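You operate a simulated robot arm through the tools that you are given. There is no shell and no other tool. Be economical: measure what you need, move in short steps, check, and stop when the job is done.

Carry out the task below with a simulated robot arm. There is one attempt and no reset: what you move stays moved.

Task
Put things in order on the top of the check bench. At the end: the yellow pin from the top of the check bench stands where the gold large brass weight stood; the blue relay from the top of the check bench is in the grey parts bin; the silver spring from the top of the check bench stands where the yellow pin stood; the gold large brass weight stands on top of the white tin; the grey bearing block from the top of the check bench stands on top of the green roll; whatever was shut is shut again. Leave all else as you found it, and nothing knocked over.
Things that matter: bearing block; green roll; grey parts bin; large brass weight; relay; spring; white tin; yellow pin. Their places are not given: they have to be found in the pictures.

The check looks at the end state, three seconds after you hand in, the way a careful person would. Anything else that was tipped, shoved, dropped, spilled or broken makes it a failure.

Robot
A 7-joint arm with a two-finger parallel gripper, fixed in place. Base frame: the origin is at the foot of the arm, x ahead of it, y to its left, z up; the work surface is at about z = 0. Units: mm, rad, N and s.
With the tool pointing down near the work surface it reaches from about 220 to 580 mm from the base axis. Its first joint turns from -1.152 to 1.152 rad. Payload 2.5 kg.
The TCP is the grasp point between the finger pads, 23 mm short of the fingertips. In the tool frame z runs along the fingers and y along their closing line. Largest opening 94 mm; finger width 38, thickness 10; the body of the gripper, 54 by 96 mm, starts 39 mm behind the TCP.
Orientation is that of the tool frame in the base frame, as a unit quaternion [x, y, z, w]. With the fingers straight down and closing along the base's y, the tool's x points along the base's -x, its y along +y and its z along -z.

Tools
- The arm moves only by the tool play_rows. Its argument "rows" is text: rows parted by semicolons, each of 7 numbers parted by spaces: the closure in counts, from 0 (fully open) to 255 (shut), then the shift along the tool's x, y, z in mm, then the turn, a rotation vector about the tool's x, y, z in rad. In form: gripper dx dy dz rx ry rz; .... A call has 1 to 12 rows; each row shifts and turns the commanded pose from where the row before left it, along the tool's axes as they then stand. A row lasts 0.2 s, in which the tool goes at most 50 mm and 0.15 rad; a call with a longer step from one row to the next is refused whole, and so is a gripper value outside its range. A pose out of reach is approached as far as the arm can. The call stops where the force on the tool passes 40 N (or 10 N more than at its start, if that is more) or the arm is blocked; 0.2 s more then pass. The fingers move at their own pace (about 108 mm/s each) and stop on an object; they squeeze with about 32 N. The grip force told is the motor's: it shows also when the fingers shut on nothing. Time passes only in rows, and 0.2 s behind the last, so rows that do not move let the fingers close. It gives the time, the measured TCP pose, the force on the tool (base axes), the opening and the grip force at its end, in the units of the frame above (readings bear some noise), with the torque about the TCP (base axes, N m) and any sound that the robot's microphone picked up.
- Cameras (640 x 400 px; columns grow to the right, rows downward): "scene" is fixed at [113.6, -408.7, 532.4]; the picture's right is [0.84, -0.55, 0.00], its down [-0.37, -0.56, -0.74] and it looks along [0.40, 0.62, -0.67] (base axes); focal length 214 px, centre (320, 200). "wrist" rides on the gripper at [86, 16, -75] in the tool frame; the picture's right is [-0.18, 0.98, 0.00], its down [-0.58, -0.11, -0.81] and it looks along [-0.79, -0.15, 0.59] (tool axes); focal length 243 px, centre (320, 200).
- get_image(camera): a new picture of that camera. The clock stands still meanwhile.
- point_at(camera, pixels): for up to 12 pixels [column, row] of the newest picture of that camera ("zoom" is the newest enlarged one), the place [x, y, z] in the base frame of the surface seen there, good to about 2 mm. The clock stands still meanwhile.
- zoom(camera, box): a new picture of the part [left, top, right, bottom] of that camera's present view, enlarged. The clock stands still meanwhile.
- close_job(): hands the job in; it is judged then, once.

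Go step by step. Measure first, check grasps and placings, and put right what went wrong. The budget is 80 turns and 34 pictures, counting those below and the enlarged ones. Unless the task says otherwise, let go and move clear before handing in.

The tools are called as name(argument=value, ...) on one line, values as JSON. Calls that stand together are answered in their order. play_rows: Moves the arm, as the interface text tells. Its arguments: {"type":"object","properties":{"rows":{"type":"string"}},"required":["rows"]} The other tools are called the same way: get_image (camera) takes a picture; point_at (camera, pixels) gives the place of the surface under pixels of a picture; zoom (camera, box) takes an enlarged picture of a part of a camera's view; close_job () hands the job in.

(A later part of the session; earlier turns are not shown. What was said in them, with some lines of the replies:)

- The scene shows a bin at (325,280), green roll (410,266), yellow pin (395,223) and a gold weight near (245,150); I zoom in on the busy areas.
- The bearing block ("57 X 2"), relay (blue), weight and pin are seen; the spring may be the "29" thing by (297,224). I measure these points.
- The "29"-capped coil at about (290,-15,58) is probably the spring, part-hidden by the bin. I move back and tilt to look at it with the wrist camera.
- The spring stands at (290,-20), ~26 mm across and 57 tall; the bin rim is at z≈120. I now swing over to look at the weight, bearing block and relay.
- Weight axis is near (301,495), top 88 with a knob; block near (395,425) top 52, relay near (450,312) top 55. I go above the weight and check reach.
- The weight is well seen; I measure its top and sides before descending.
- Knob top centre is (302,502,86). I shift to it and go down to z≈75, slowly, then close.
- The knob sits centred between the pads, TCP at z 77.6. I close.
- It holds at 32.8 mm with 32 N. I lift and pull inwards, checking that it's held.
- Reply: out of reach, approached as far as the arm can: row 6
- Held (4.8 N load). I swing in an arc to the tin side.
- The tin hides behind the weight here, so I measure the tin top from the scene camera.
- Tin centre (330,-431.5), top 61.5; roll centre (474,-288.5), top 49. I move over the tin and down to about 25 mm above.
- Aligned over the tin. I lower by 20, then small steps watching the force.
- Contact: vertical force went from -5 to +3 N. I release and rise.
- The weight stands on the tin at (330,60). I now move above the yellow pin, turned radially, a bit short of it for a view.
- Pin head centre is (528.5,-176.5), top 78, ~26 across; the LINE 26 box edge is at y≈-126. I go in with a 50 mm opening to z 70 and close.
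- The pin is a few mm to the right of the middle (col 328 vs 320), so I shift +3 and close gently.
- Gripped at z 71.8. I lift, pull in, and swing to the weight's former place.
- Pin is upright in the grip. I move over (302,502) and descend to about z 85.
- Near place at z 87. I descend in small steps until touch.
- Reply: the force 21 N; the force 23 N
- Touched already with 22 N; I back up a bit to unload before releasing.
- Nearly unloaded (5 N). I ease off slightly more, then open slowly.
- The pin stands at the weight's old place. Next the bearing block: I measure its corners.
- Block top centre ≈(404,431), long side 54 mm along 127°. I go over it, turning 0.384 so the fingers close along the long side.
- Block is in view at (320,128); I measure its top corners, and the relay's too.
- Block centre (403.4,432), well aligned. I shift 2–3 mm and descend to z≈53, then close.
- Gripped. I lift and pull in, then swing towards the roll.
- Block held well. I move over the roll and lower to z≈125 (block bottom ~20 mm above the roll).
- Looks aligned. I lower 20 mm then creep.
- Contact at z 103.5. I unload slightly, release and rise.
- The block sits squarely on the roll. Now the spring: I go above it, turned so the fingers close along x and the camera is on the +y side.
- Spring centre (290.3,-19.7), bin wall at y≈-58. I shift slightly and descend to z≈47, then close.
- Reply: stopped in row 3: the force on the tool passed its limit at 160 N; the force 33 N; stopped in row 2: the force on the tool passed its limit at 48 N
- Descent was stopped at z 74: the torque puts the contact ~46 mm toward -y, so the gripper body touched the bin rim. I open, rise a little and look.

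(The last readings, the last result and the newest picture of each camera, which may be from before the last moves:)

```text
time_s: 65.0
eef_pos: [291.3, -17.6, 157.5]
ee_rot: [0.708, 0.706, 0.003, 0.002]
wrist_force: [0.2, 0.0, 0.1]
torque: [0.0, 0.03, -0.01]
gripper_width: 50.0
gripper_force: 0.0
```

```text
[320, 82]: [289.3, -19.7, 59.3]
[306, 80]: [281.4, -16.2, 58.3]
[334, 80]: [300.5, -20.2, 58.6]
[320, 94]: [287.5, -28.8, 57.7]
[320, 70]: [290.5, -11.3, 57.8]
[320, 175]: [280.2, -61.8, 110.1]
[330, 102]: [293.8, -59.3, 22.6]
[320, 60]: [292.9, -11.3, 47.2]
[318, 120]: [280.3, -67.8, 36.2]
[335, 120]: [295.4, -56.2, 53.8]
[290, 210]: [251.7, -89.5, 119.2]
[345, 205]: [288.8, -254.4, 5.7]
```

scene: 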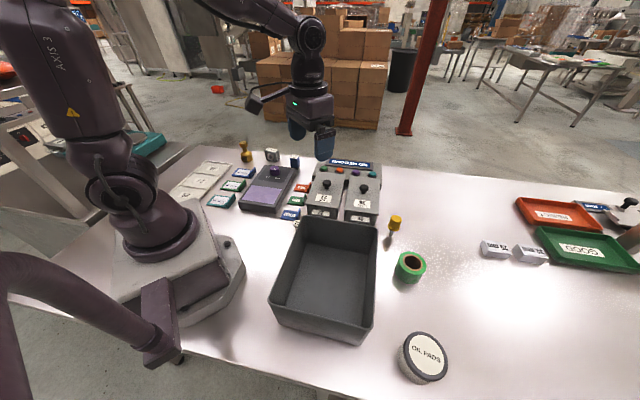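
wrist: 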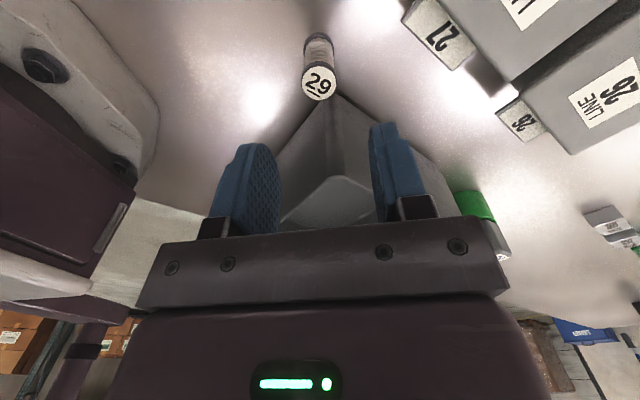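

Spring and bin are still where they were. I'll tilt the tool 0.35 rad so its body leans away (+y) from the rim, and come down slower.

play_rows(rows="119 0 0 0 0 -0.12 0; 119 0 0 0 0 -0.12 0; 119 0 0 0 0 -0.11 0; 119 3.8 -0.7 -1.4 0 0 0; 119 10.3 0 28.2 0 0 0; 119 8.6 0 23.5 0 0 0; 119 3.4 0 9.4 0 0 0; 119 0 0 0 0 0 0")

```text
time_s: 66.8
eef_pos: [289.8, -13.2, 92.2]
ee_rot: [0.698, 0.695, -0.12, 0.124]
wrist_force: [-0.4, -0.3, 0.2]
torque: [-0.04, 0.02, 0.03]
gripper_width: 50.3
gripper_force: 0.1
```

play_rows(rows="119 2.7 0 7.5 0 0 0; 119 2.7 0 7.5 0 0 0; 119 2 0 5.6 0 0 0; 119 2 0 5.6 0 0 0; 119 2 0 5.6 0 0 0; 119 2 0 5.6 0 0 0; 119 1.4 0 3.8 0 0 0; 119 0 0 0 0 0 0")

```text
time_s: 68.6
eef_pos: [290.1, -12.6, 49.2]
ee_rot: [0.697, 0.696, -0.119, 0.125]
wrist_force: [-0.3, -0.3, -0.4]
torque: [-0.05, 0.01, 0.01]
gripper_width: 50.1
gripper_force: 0.1
```

Down to z 49 with no contact. I close on the spring.

play_rows(rows="150 0 0 0 0 0 0; 170 0 0 0 0 0 0; 190 0 0 0 0 0 0; 220 0 0 0 0 0 0; 255 0 0 0 0 0 0; 255 0 0 0 0 0 0")

```text
time_s: 70.0
eef_pos: [290.4, -14.0, 49.8]
ee_rot: [0.697, 0.696, -0.12, 0.124]
wrist_force: [0.3, 0.1, -0.4]
torque: [-0.01, 0.05, 0.01]
gripper_width: 25.6
gripper_force: 31.4
```

Held at 25.6 mm. I lift straight up.

play_rows(rows="255 -3.4 0 -9.4 0 0 0; 255 -6.9 0 -18.8 0 0 0; 255 -13.7 0 -37.6 0 0 0; 255 -13.7 0 -37.6 0 0 0; 255 -13.7 0 -37.6 0 0 0; 255 -13.7 0 -37.6 0 0 0; 255 0 0 0 0 0 0")

get_image(camera="wrist")

```text
time_s: 71.6
eef_pos: [288.6, -13.0, 241.8]
ee_rot: [0.698, 0.695, -0.121, 0.125]
wrist_force: [-0.2, -0.4, -0.3]
torque: [0.0, 0.02, 0.05]
gripper_width: 25.5
gripper_force: 32.0
```

```text
4 pictures are left
```

wrist: 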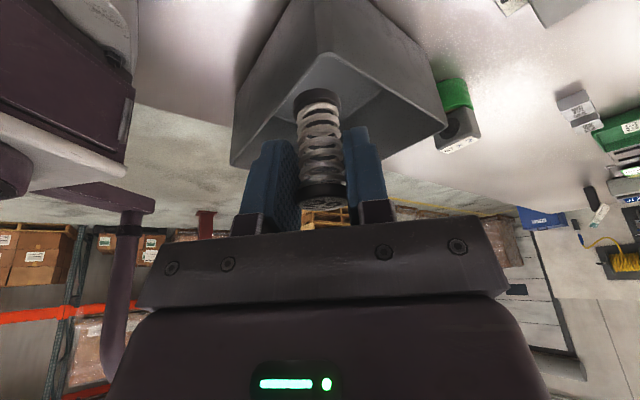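

Spring held upright; the tilted hand would crowd the bin and box at the pin's old spot, so I'll set the spring down briefly on the free spot near (395,405) and regrasp it upright. First I turn the tool about the vertical.

play_rows(rows="255 0 0 0 -0.0254 0 -0.0695; 255 0 0 0 -0.0508 0 -0.139; 255 0 0 0 -0.0508 0 -0.139; 255 0 0 0 -0.0508 0 -0.139; 255 0 0 0 -0.0508 0 -0.139; 255 0 0 0 -0.0508 0 -0.139; 255 0 0 0 -0.0508 0 -0.139; 255 0 0 0 -0.0508 0 -0.139; 255 0 0 0 -0.0508 0 -0.139; 255 0 0 0 -0.0508 0 -0.139; 255 0 0 0 -0.0508 0 -0.139; 255 0 0 0 -0.0508 0 -0.139")

play_rows(rows="255 0 0 0 -0.0508 0 -0.139; 255 0 0 0 -0.0508 0 -0.139; 255 0 0 0 -0.0508 0 -0.139; 255 0 0 0 -0.0508 0 -0.139; 255 0 0 0 -0.0254 0 -0.0695; 255 0 0 0 0 0 0")

```text
time_s: 74.2
eef_pos: [289.0, -12.6, 239.2]
ee_rot: [-0.062, 0.982, 0.013, 0.178]
wrist_force: [0.1, 0.0, 0.0]
torque: [0.0, -0.01, 0.01]
gripper_width: 25.5
gripper_force: 31.8
```

```text
time_s: 75.6
eef_pos: [289.8, -12.7, 240.0]
ee_rot: [-0.381, 0.907, 0.068, 0.165]
wrist_force: [0.3, 0.0, -0.6]
torque: [0.03, -0.02, 0.01]
gripper_width: 25.2
gripper_force: 32.7
```

Turn is right (yaw 0.795, tilt kept). Now I translate to (395,405).

play_rows(rows="255 -35.1 21.5 12.8 0 0 0; 255 -35.1 21.5 12.8 0 0 0; 255 -35.1 21.5 12.8 0 0 0; 255 -35.1 21.5 12.8 0 0 0; 255 -35.1 21.5 12.8 0 0 0; 255 -35.1 21.5 12.8 0 0 0; 255 -35.1 21.5 12.8 0 0 0; 255 -35.1 21.5 12.8 0 0 0; 255 -35.1 21.5 12.8 0 0 0; 255 -35.1 21.5 12.8 0 0 0; 255 0 0 0 0 0 0")

```text
time_s: 78.0
eef_pos: [398.5, 401.9, 240.9]
ee_rot: [-0.382, 0.907, 0.068, 0.164]
wrist_force: [-0.5, -0.3, -0.5]
torque: [-0.03, -0.01, 0.03]
gripper_width: 25.4
gripper_force: 31.8
```

In position. I lower to z≈60.

play_rows(rows="255 13.7 0 37.6 0 0 0; 255 13.7 0 37.6 0 0 0; 255 13.7 0 37.6 0 0 0; 255 13.7 0 37.6 0 0 0; 255 4.1 0 11.3 0 0 0; 255 1.7 0 4.7 0 0 0; 255 0 0 0 0 0 0")

play_rows(rows="255 1.7 0 4.7 0 0 0; 255 0.7 0 1.9 0 0 0; 255 0.3 0 0.9 0 0 0; 255 0 0 0 0 0 0")

```text
time_s: 79.6
eef_pos: [398.4, 406.2, 64.5]
ee_rot: [-0.381, 0.907, 0.068, 0.165]
wrist_force: [-0.6, 0.2, -0.4]
torque: [-0.05, 0.0, -0.01]
gripper_width: 25.6
gripper_force: 32.0
```

```text
time_s: 80.6
eef_pos: [398.8, 405.3, 55.7]
ee_rot: [-0.381, 0.907, 0.068, 0.165]
wrist_force: [0.1, -0.9, -1.2]
torque: [0.03, 0.03, 0.02]
gripper_width: 25.5
gripper_force: 31.8
```

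play_rows(rows="255 0.7 0 1.9 0 0 0; 255 0.3 0 0.9 0 0 0; 255 0.3 0 0.9 0 0 0; 255 0 0 0 0 0 0")

play_rows(rows="255 0.3 0 0.9 0 0 0; 255 0 0 0 0 0 0")

```text
time_s: 81.6
eef_pos: [400.3, 406.8, 53.3]
ee_rot: [-0.381, 0.907, 0.067, 0.165]
wrist_force: [0.1, 0.4, -1.1]
torque: [-0.01, 0.03, -0.01]
gripper_width: 25.4
gripper_force: 31.6
```

```text
time_s: 82.2
eef_pos: [399.6, 405.9, 52.5]
ee_rot: [-0.381, 0.907, 0.068, 0.164]
wrist_force: [0.2, -1.0, -1.1]
torque: [0.01, 0.0, 0.01]
gripper_width: 25.3
gripper_force: 32.4
```

play_rows(rows="255 0.3 0 0.9 0 0 0; 255 0 0 0 0 0 0")

play_rows(rows="255 0.3 0 0.9 0 0 0; 255 0 0 0 0 0 0")

play_rows(rows="255 0.3 0 0.9 0 0 0; 255 0 0 0 0 0 0")

```text
time_s: 82.8
eef_pos: [398.3, 404.6, 51.7]
ee_rot: [-0.381, 0.907, 0.067, 0.164]
wrist_force: [0.0, -0.1, -1.1]
torque: [0.03, 0.01, -0.06]
gripper_width: 25.3
gripper_force: 32.0
```

```text
time_s: 83.4
eef_pos: [399.4, 405.8, 51.1]
ee_rot: [-0.382, 0.907, 0.067, 0.164]
wrist_force: [-0.1, 1.2, -1.0]
torque: [0.01, -0.03, -0.01]
gripper_width: 25.2
gripper_force: 31.7
```

```text
time_s: 84.0
eef_pos: [399.9, 404.9, 50.0]
ee_rot: [-0.381, 0.907, 0.069, 0.165]
wrist_force: [-2.1, -0.1, 5.2]
torque: [-0.03, 0.12, 0.0]
gripper_width: 25.3
gripper_force: 32.2
```

Contact at z 50. I release, rise, take out the tilt and take a look.

play_rows(rows="175 0 0 0 0 0 0; 160 0 0 0 0 0 0; 140 0 0 0 0 0 0; 100 0 0 0 0 0 0; 100 -6.9 0 -18.8 0 0 0; 100 -13.7 0 -37.6 0 0 0; 100 -6.9 0 -18.8 0 0 0; 100 0 0 0 0 0.12 0; 100 0 0 0 0 0.12 0; 100 0 0 0 0 0.11 0; 100 0 0 0 0 0 0")

get_image(camera="wrist")

```text
time_s: 86.4
eef_pos: [397.7, 404.5, 129.8]
ee_rot: [-0.387, 0.922, 0.0, 0.003]
wrist_force: [-0.2, 0.0, 0.0]
torque: [-0.02, 0.03, 0.01]
gripper_width: 57.0
gripper_force: 0.2
```

```text
3 pictures are left
```

wrist: 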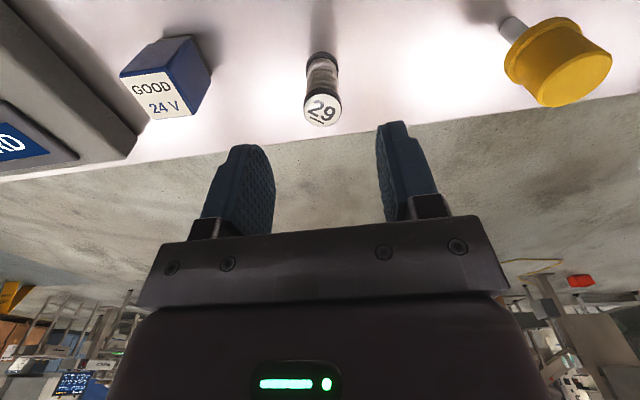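

Spring stands at (322,108). I measure it, and the relay while it's well in view.

point_at(camera="wrist", pixels=[[322, 110], [306, 106], [340, 106], [323, 124], [322, 96], [123, 82], [166, 72], [153, 118], [196, 114], [160, 97], [205, 80], [178, 66]])

```text
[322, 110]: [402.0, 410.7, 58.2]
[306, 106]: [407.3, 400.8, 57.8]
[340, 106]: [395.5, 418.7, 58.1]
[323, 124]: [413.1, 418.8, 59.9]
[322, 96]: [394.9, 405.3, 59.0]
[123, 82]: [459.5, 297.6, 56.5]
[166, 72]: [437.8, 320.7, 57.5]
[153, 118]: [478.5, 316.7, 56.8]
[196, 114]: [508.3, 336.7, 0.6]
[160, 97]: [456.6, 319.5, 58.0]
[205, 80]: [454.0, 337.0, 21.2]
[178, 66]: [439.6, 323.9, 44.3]
```

Spring centre (402.7,410.8); relay centre (458,318.7), edges along 45°/135°. I regrasp the spring upright.

play_rows(rows="100 -8 0.8 0 0 0 0; 100 0 0 30 0 0 0; 100 0 0 25 0 0 0; 100 0 0 15 0 0 0; 100 0 0 10 0 0 0; 100 0 0 0 0 0 0")

play_rows(rows="150 0 0 0 0 0 0; 170 0 0 0 0 0 0; 190 0 0 0 0 0 0; 220 0 0 0 0 0 0; 255 0 0 0 0 0 0; 255 0 0 0 0 0 0")

```text
time_s: 87.8
eef_pos: [403.6, 410.2, 49.9]
ee_rot: [-0.386, 0.922, 0.0, 0.004]
wrist_force: [-0.1, -0.5, 0.1]
torque: [0.01, 0.0, 0.01]
gripper_width: 57.2
gripper_force: 0.1
```

```text
time_s: 89.2
eef_pos: [404.1, 410.2, 49.9]
ee_rot: [-0.387, 0.922, 0.001, 0.004]
wrist_force: [0.2, -0.6, 1.2]
torque: [-0.02, 0.01, 0.01]
gripper_width: 25.6
gripper_force: 32.2
```

Regrasped upright. I lift, pull in and swing to the pin's old spot.

play_rows(rows="255 0 0 -10 0 0 0; 255 0 0 -30 0 0 0; 255 0 0 -45 0 0 0; 255 36 0 -30 0 0 0; 255 36 0 -30 0 0 0; 255 36 0 -30 0 0 0; 255 36 0 -30 0 0 0; 255 36 0 -30 0 0 0; 255 0 0 0 0 0 0")

play_rows(rows="255 1.5 -24 0 0 0 0.06; 255 2.8 -47.2 0 0 0 0.12; 255 2.8 -47.2 0 0 0 0.12; 255 2.8 -47.2 0 0 0 0.12; 255 2.8 -47.2 0 0 0 0.12; 255 2.8 -47.2 0 0 0 0.12; 255 2.8 -47.2 0 0 0 0.12; 255 2.8 -47.2 0 0 0 0.12; 255 2.8 -47.2 0 0 0 0.12; 255 2.4 -38 0 0 0 0.097; 255 0 0 0 0 0 0")

```text
time_s: 91.2
eef_pos: [276.3, 282.0, 286.5]
ee_rot: [-0.388, 0.922, 0.0, 0.004]
wrist_force: [0.2, -0.5, 0.0]
torque: [0.01, -0.03, -0.01]
gripper_width: 25.4
gripper_force: 32.2
```

```text
time_s: 93.6
eef_pos: [372.6, -127.5, 280.7]
ee_rot: [0.161, 0.987, 0.003, 0.003]
wrist_force: [0.1, 0.5, -0.1]
torque: [-0.02, -0.01, 0.0]
gripper_width: 25.6
gripper_force: 32.0
```

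Now out to (528.5,-177) and down to z≈60.

play_rows(rows="255 -40.9 0.7 0 0 0 0; 255 -40.9 0.7 0 0 0 0; 255 -40.9 0.7 0 0 0 0; 255 -40.8 0.6 0 0 0 0; 255 0 0 45 0 0 0; 255 0 0 45 0 0 0; 255 0 0 45 0 0 0; 255 0 0 45 0 0 0; 255 0 0 25 0 0 0; 255 0 0 12 0 0 0; 255 0 0 0 0 0 0")

```text
time_s: 96.0
eef_pos: [530.9, -173.8, 65.6]
ee_rot: [0.161, 0.987, 0.002, 0.003]
wrist_force: [0.3, 0.5, -0.4]
torque: [0.0, 0.01, -0.01]
gripper_width: 25.6
gripper_force: 32.0
```

Readings have noise, so I lower a bit and read again before correcting.

play_rows(rows="255 0 0 5 0 0 0; 255 0 0 0 0 0 0")

play_rows(rows="255 0 0 3 0 0 0; 255 0 0 0 0 0 0")

```text
time_s: 96.6
eef_pos: [531.8, -173.3, 62.2]
ee_rot: [0.162, 0.987, 0.002, 0.003]
wrist_force: [-1.0, -0.1, -0.6]
torque: [-0.01, -0.04, -0.02]
gripper_width: 25.3
gripper_force: 31.4
```

```text
time_s: 97.2
eef_pos: [530.2, -174.7, 57.7]
ee_rot: [0.161, 0.987, 0.002, 0.004]
wrist_force: [-0.3, -0.4, -0.6]
torque: [-0.01, 0.0, -0.01]
gripper_width: 25.7
gripper_force: 31.7
```

Mean is (531,-174), so I correct by (-2.5,-3) and creep down.

play_rows(rows="255 1.4 -3.6 0 0 0 0; 255 0 0 3 0 0 0; 255 0 0 1.5 0 0 0; 255 0 0 0 0 0 0")

play_rows(rows="255 0 0 1 0 0 0; 255 0 0 0 0 0 0")

play_rows(rows="255 0 0 1 0 0 0; 255 0 0 0 0 0 0")

```text
time_s: 98.2
eef_pos: [529.1, -174.9, 53.5]
ee_rot: [0.161, 0.987, 0.002, 0.004]
wrist_force: [0.1, -0.4, -0.3]
torque: [0.04, 0.01, 0.0]
gripper_width: 25.5
gripper_force: 31.7
```

```text
time_s: 98.8
eef_pos: [529.1, -176.9, 53.3]
ee_rot: [0.161, 0.987, 0.003, 0.003]
wrist_force: [-0.2, 1.2, 0.0]
torque: [0.01, 0.01, 0.02]
gripper_width: 25.4
gripper_force: 32.3
```

```text
time_s: 99.4
eef_pos: [529.3, -176.8, 53.1]
ee_rot: [0.161, 0.987, 0.002, 0.003]
wrist_force: [-0.4, 0.0, -0.4]
torque: [-0.01, 0.01, 0.03]
gripper_width: 25.6
gripper_force: 32.3
```

play_rows(rows="255 0 0 1 0 0 0; 255 0 0 0 0 0 0")

play_rows(rows="255 0 0 1 0 0 0; 255 0 0 0 0 0 0")

play_rows(rows="255 0 0 0.7 0 0 0; 255 0 0 0 0 0 0")

```text
time_s: 100.0
eef_pos: [527.5, -176.5, 51.0]
ee_rot: [0.161, 0.987, 0.002, 0.002]
wrist_force: [0.0, -0.5, -0.9]
torque: [0.02, 0.0, 0.01]
gripper_width: 25.5
gripper_force: 32.2
```

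```text
time_s: 100.6
eef_pos: [527.9, -176.3, 50.5]
ee_rot: [0.161, 0.987, 0.002, 0.003]
wrist_force: [0.8, -0.6, -0.6]
torque: [-0.01, 0.03, 0.0]
gripper_width: 25.4
gripper_force: 31.9
```

```text
time_s: 101.2
eef_pos: [527.6, -176.2, 48.4]
ee_rot: [0.16, 0.987, 0.002, 0.003]
wrist_force: [-2.0, 0.2, 4.9]
torque: [-0.02, 0.06, -0.02]
gripper_width: 25.4
gripper_force: 31.8
```

Contact at z≈49 at (528,-176.5). I release and rise, then pull in.

play_rows(rows="175 0 0 -0.3 0 0 0; 160 0 0 0 0 0 0; 140 0 0 0 0 0 0; 119 0 0 0 0 0 0; 119 0 0 -15 0 0 0; 119 0 0 -35 0 0 0; 119 0 0 -45 0 0 0; 119 0 0 -45 0 0 0; 119 30 0 -30 0 0 0; 119 30 0 -20 0 0 0; 119 0 0 0 0 0 0")

get_image(camera="wrist")

```text
time_s: 103.6
eef_pos: [468.6, -157.2, 242.0]
ee_rot: [0.161, 0.987, 0.002, 0.003]
wrist_force: [-0.2, 0.1, 0.0]
torque: [0.03, -0.04, 0.01]
gripper_width: 50.1
gripper_force: 0.0
```

```text
2 pictures are left
```

wrist: 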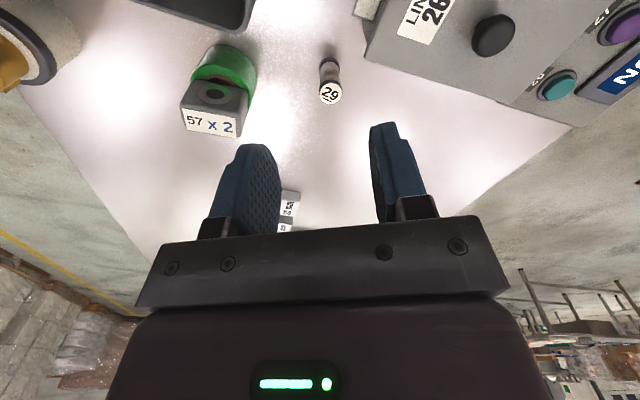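

Spring stands in place. Now I cross over to the relay and turn to yaw 0.78.

play_rows(rows="60 16.1 44.8 0 0 0 0; 60 16.1 44.8 0 0 0 0; 60 16.1 44.8 0 0 0 0; 60 16.1 44.8 0 0 0 0; 60 16.1 44.8 0 0 0 0; 60 16.2 44.8 0 0 0 0; 60 16.2 44.8 0 0 0 0; 60 16.2 44.8 0 0 0 0; 60 16.1 44.8 0 0 0 0; 60 16.1 44.7 0 0 0 0; 60 0 0 0 0 0 0")

play_rows(rows="60 0 0 0 0 0 -0.1375; 60 0 0 0 0 0 -0.1375; 60 0 0 0 0 0 -0.1375; 60 0 0 0 0 0 -0.1375; 60 0 0 0 0 0 -0.1375; 60 0 0 0 0 0 -0.1375; 60 0 0 0 0 0 -0.1375; 60 0 0 0 0 0 -0.1375; 60 0 0 45 0 0 0; 60 0 0 45 0 0 0; 60 0 0 0 0 0 0")

```text
time_s: 106.0
eef_pos: [458.5, 319.3, 239.8]
ee_rot: [0.162, 0.987, 0.003, 0.003]
wrist_force: [-0.8, -0.8, 0.2]
torque: [0.02, 0.02, 0.0]
gripper_width: 72.0
gripper_force: 0.0
```

```text
time_s: 108.4
eef_pos: [461.2, 318.8, 149.7]
ee_rot: [-0.378, 0.926, -0.001, 0.004]
wrist_force: [-0.2, -0.7, 0.2]
torque: [0.02, 0.01, 0.0]
gripper_width: 71.9
gripper_force: 0.1
```

Over the relay at yaw 0.775. I check the distance to the console and instrument from the scene picture before descending.

point_at(camera="scene", pixels=[[314, 177], [313, 181], [319, 163], [317, 168], [320, 160], [295, 169], [293, 172], [310, 195], [296, 157], [290, 156], [299, 157]])

```text
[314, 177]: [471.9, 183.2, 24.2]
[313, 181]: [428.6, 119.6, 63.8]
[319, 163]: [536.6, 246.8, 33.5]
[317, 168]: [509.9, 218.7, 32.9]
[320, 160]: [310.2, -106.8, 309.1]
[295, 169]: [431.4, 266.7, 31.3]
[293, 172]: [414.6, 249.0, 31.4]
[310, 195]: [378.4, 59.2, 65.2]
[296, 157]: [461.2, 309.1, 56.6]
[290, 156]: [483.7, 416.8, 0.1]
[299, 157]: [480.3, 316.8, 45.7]
```

Clear of both. I descend to z≈48 and close on the relay.

play_rows(rows="60 1 0 40 0 0 0; 60 0 0 30 0 0 0; 60 0 0 20 0 0 0; 60 0 0 10 0 0 0; 60 0 0 0 0 0 0")

play_rows(rows="100 0 0 0 0 0 0; 130 0 0 0 0 0 0; 160 0 0 0 0 0 0; 200 0 0 0 0 0 0; 255 0 0 0 0 0 0; 255 0 0 0 0 0 0")

```text
time_s: 109.6
eef_pos: [462.6, 318.1, 49.8]
ee_rot: [-0.379, 0.925, -0.001, 0.004]
wrist_force: [0.1, -0.2, -0.3]
torque: [0.02, 0.01, 0.03]
gripper_width: 72.0
gripper_force: 0.1
```

```text
time_s: 111.0
eef_pos: [461.7, 317.7, 49.1]
ee_rot: [-0.378, 0.926, 0.0, 0.004]
wrist_force: [-1.1, 0.1, 0.3]
torque: [0.0, 0.06, 0.02]
gripper_width: 33.4
gripper_force: 32.1
```

Relay gripped (33 mm). I lift and carry it over the bin, keeping this yaw (it lines up with the bin's long side).

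play_rows(rows="255 0 0 -10 0 0 0; 255 0 0 -35 0 0 0; 255 0 0 -45 0 0 0; 255 0 0 -45 0 0 0; 255 0 0 -45 0 0 0; 255 0 0 0 0 0 0")

play_rows(rows="255 42.8 -22 0 0 0 0; 255 42.8 -22 0 0 0 0; 255 42.8 -22 0 0 0 0; 255 42.8 -22 0 0 0 0; 255 42.8 -22 0 0 0 0; 255 42.8 -22 0 0 0 0; 255 42.8 -22 0 0 0 0; 255 42.8 -22 0 0 0 0; 255 42.8 -22 0 0 0 0; 255 42.8 -22 0 0 0 0; 255 42.6 -21.5 0 0 0 0; 255 0 0 0 0 0 0")

```text
time_s: 112.4
eef_pos: [459.3, 319.0, 231.2]
ee_rot: [-0.378, 0.926, 0.0, 0.003]
wrist_force: [-0.2, -0.2, -0.5]
torque: [0.01, 0.01, -0.02]
gripper_width: 33.4
gripper_force: 32.6
```

```text
time_s: 115.0
eef_pos: [292.4, -182.3, 227.6]
ee_rot: [-0.379, 0.925, 0.001, 0.004]
wrist_force: [0.1, 0.6, -0.2]
torque: [0.06, 0.0, 0.0]
gripper_width: 33.1
gripper_force: 31.7
```

Over the bin at (292,-182). I lower in shrinking steps.

play_rows(rows="255 0 0 35 0 0 0; 255 0 0 35 0 0 0; 255 0 0 20 0 0 0; 255 0 0 15 0 0 0; 255 0 0 15 0 0 0; 255 0 0 12 0 0 0; 255 0 0 12 0 0 0; 255 0 0 10 0 0 0; 255 0 0 8 0 0 0; 255 0 0 0 0 0 0")

play_rows(rows="255 0 0 2 0 0 0; 255 0 0 1.5 0 0 0; 255 0 0 0 0 0 0")

```text
time_s: 117.2
eef_pos: [293.1, -185.1, 66.0]
ee_rot: [-0.379, 0.925, 0.0, 0.004]
wrist_force: [0.1, 0.3, -0.8]
torque: [0.0, -0.01, -0.01]
gripper_width: 33.6
gripper_force: 31.9
```

```text
time_s: 118.0
eef_pos: [293.3, -184.6, 62.2]
ee_rot: [-0.378, 0.926, -0.001, 0.004]
wrist_force: [0.5, -0.3, -0.5]
torque: [-0.02, 0.0, 0.02]
gripper_width: 33.4
gripper_force: 32.3
```

play_rows(rows="255 0 0 1.5 0 0 0; 255 0 0 1.5 0 0 0; 255 0 0 0 0 0 0")

play_rows(rows="255 0 0 1 0 0 0; 255 0 0 1 0 0 0; 255 0 0 0 0 0 0")

```text
time_s: 118.8
eef_pos: [295.0, -183.7, 60.2]
ee_rot: [-0.379, 0.925, 0.0, 0.003]
wrist_force: [0.2, 0.2, -0.8]
torque: [0.0, 0.0, 0.01]
gripper_width: 33.3
gripper_force: 32.0
```

```text
time_s: 119.6
eef_pos: [294.3, -183.4, 57.3]
ee_rot: [-0.379, 0.925, 0.0, 0.004]
wrist_force: [-0.2, 0.3, -0.2]
torque: [0.0, -0.04, 0.01]
gripper_width: 33.2
gripper_force: 32.6
```

play_rows(rows="255 0 0 1 0 0 0; 255 0 0 0.8 0 0 0; 255 0 0 0 0 0 0")

```text
time_s: 120.4
eef_pos: [293.9, -183.8, 56.0]
ee_rot: [-0.378, 0.926, 0.0, 0.004]
wrist_force: [0.3, -0.7, -0.5]
torque: [0.0, 0.01, 0.0]
gripper_width: 33.5
gripper_force: 32.1
```

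play_rows(rows="255 0 0 0.8 0 0 0; 255 0 0 0.7 0 0 0; 255 0 0 0 0 0 0")

```text
time_s: 121.2
eef_pos: [293.2, -184.8, 54.4]
ee_rot: [-0.379, 0.925, -0.001, 0.004]
wrist_force: [-5.2, 2.8, 25.8]
torque: [0.13, 0.18, -0.03]
gripper_width: 33.4
gripper_force: 31.9
```

It's on the bin floor. I unload, release and rise clear, then move off the scene view's centre.

play_rows(rows="255 0 0 -1 0 0 0; 150 0 0 0 0 0 0; 130 0 0 0 0 0 0; 100 0 0 0 0 0 0; 100 0 0 -20 0 0 0; 100 0 0 -40 0 0 0; 100 0 0 -45 0 0 0; 100 0 0 -45 0 0 0; 100 0 0 -45 0 0 0; 100 0 0 0 0 0 0")

play_rows(rows="100 0 40 0 0 0 0; 100 -30 30 0 0 0 0; 100 -40 10 0 0 0 0; 100 -45 0 0 0 0 0; 100 -45 0 0 0 0 0; 100 0 0 0 0 0 0")

get_image(camera="scene")

```text
time_s: 123.4
eef_pos: [293.1, -183.9, 250.8]
ee_rot: [-0.379, 0.926, 0.0, 0.003]
wrist_force: [0.2, 0.8, -0.4]
torque: [-0.02, -0.01, -0.01]
gripper_width: 56.9
gripper_force: 0.1
```

```text
time_s: 124.8
eef_pos: [350.5, -17.8, 252.3]
ee_rot: [-0.379, 0.925, 0.001, 0.003]
wrist_force: [-0.4, -0.8, -0.5]
torque: [0.03, -0.03, 0.02]
gripper_width: 57.1
gripper_force: 0.1
```

```text
1 pictures are left
```

scene: 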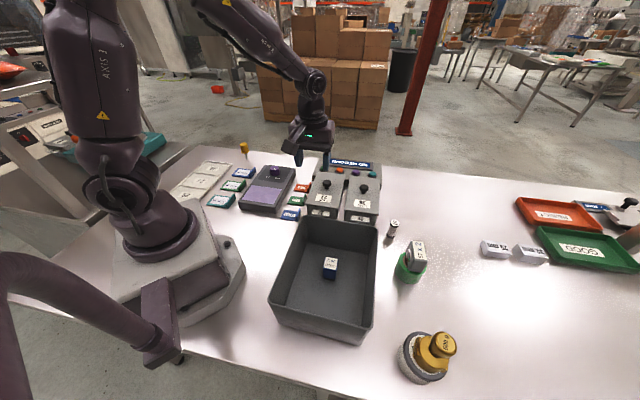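

All five things look in place: relay in the bin (330,265), block on the roll (415,255), weight on the tin (435,350), spring (393,228), pin (244,148). I verify a few coordinates, including the bin rim.

point_at(camera="scene", pixels=[[377, 228], [274, 303], [362, 344], [394, 222], [390, 237], [244, 146], [330, 262], [418, 246], [445, 345], [295, 220], [398, 268], [401, 355]])

```text
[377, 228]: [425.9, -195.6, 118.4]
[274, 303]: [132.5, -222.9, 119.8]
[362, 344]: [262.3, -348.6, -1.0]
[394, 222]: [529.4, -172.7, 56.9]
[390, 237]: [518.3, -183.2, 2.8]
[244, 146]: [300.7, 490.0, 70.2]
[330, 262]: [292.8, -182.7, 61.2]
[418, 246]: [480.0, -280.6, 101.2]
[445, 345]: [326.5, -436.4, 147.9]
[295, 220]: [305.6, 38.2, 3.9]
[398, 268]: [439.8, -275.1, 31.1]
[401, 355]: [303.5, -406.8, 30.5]
```

Every coordinate agrees with the wanted places, the bin has not moved, and the arm is clear, so I hand the job in.

close_job()

```text
The job is handed in.
```

The job is handed in. The last scene picture showed all five things in their wanted places, the bin where it began, and nothing knocked over.

- **Yellow pin:** it stands where the gold weight stood, at about (302, 502).
- **Blue relay:** it stands on the floor of the grey parts bin.
- **Silver spring:** it stands where the yellow pin stood, at about (528, -177).
- **Gold weight:** it stands on top of the white tin.
- **Grey bearing block:** it stands on top of the green roll.

I opened no lid, and the two lidded LINE boxes stayed shut throughout.

The gripper body hit the rim of the bin once while going for the spring, peaking at 160 N. The bin and spring measured in the same place afterwards. I then set the spring down for a moment on free bench space to take a fresh grip before placing it.
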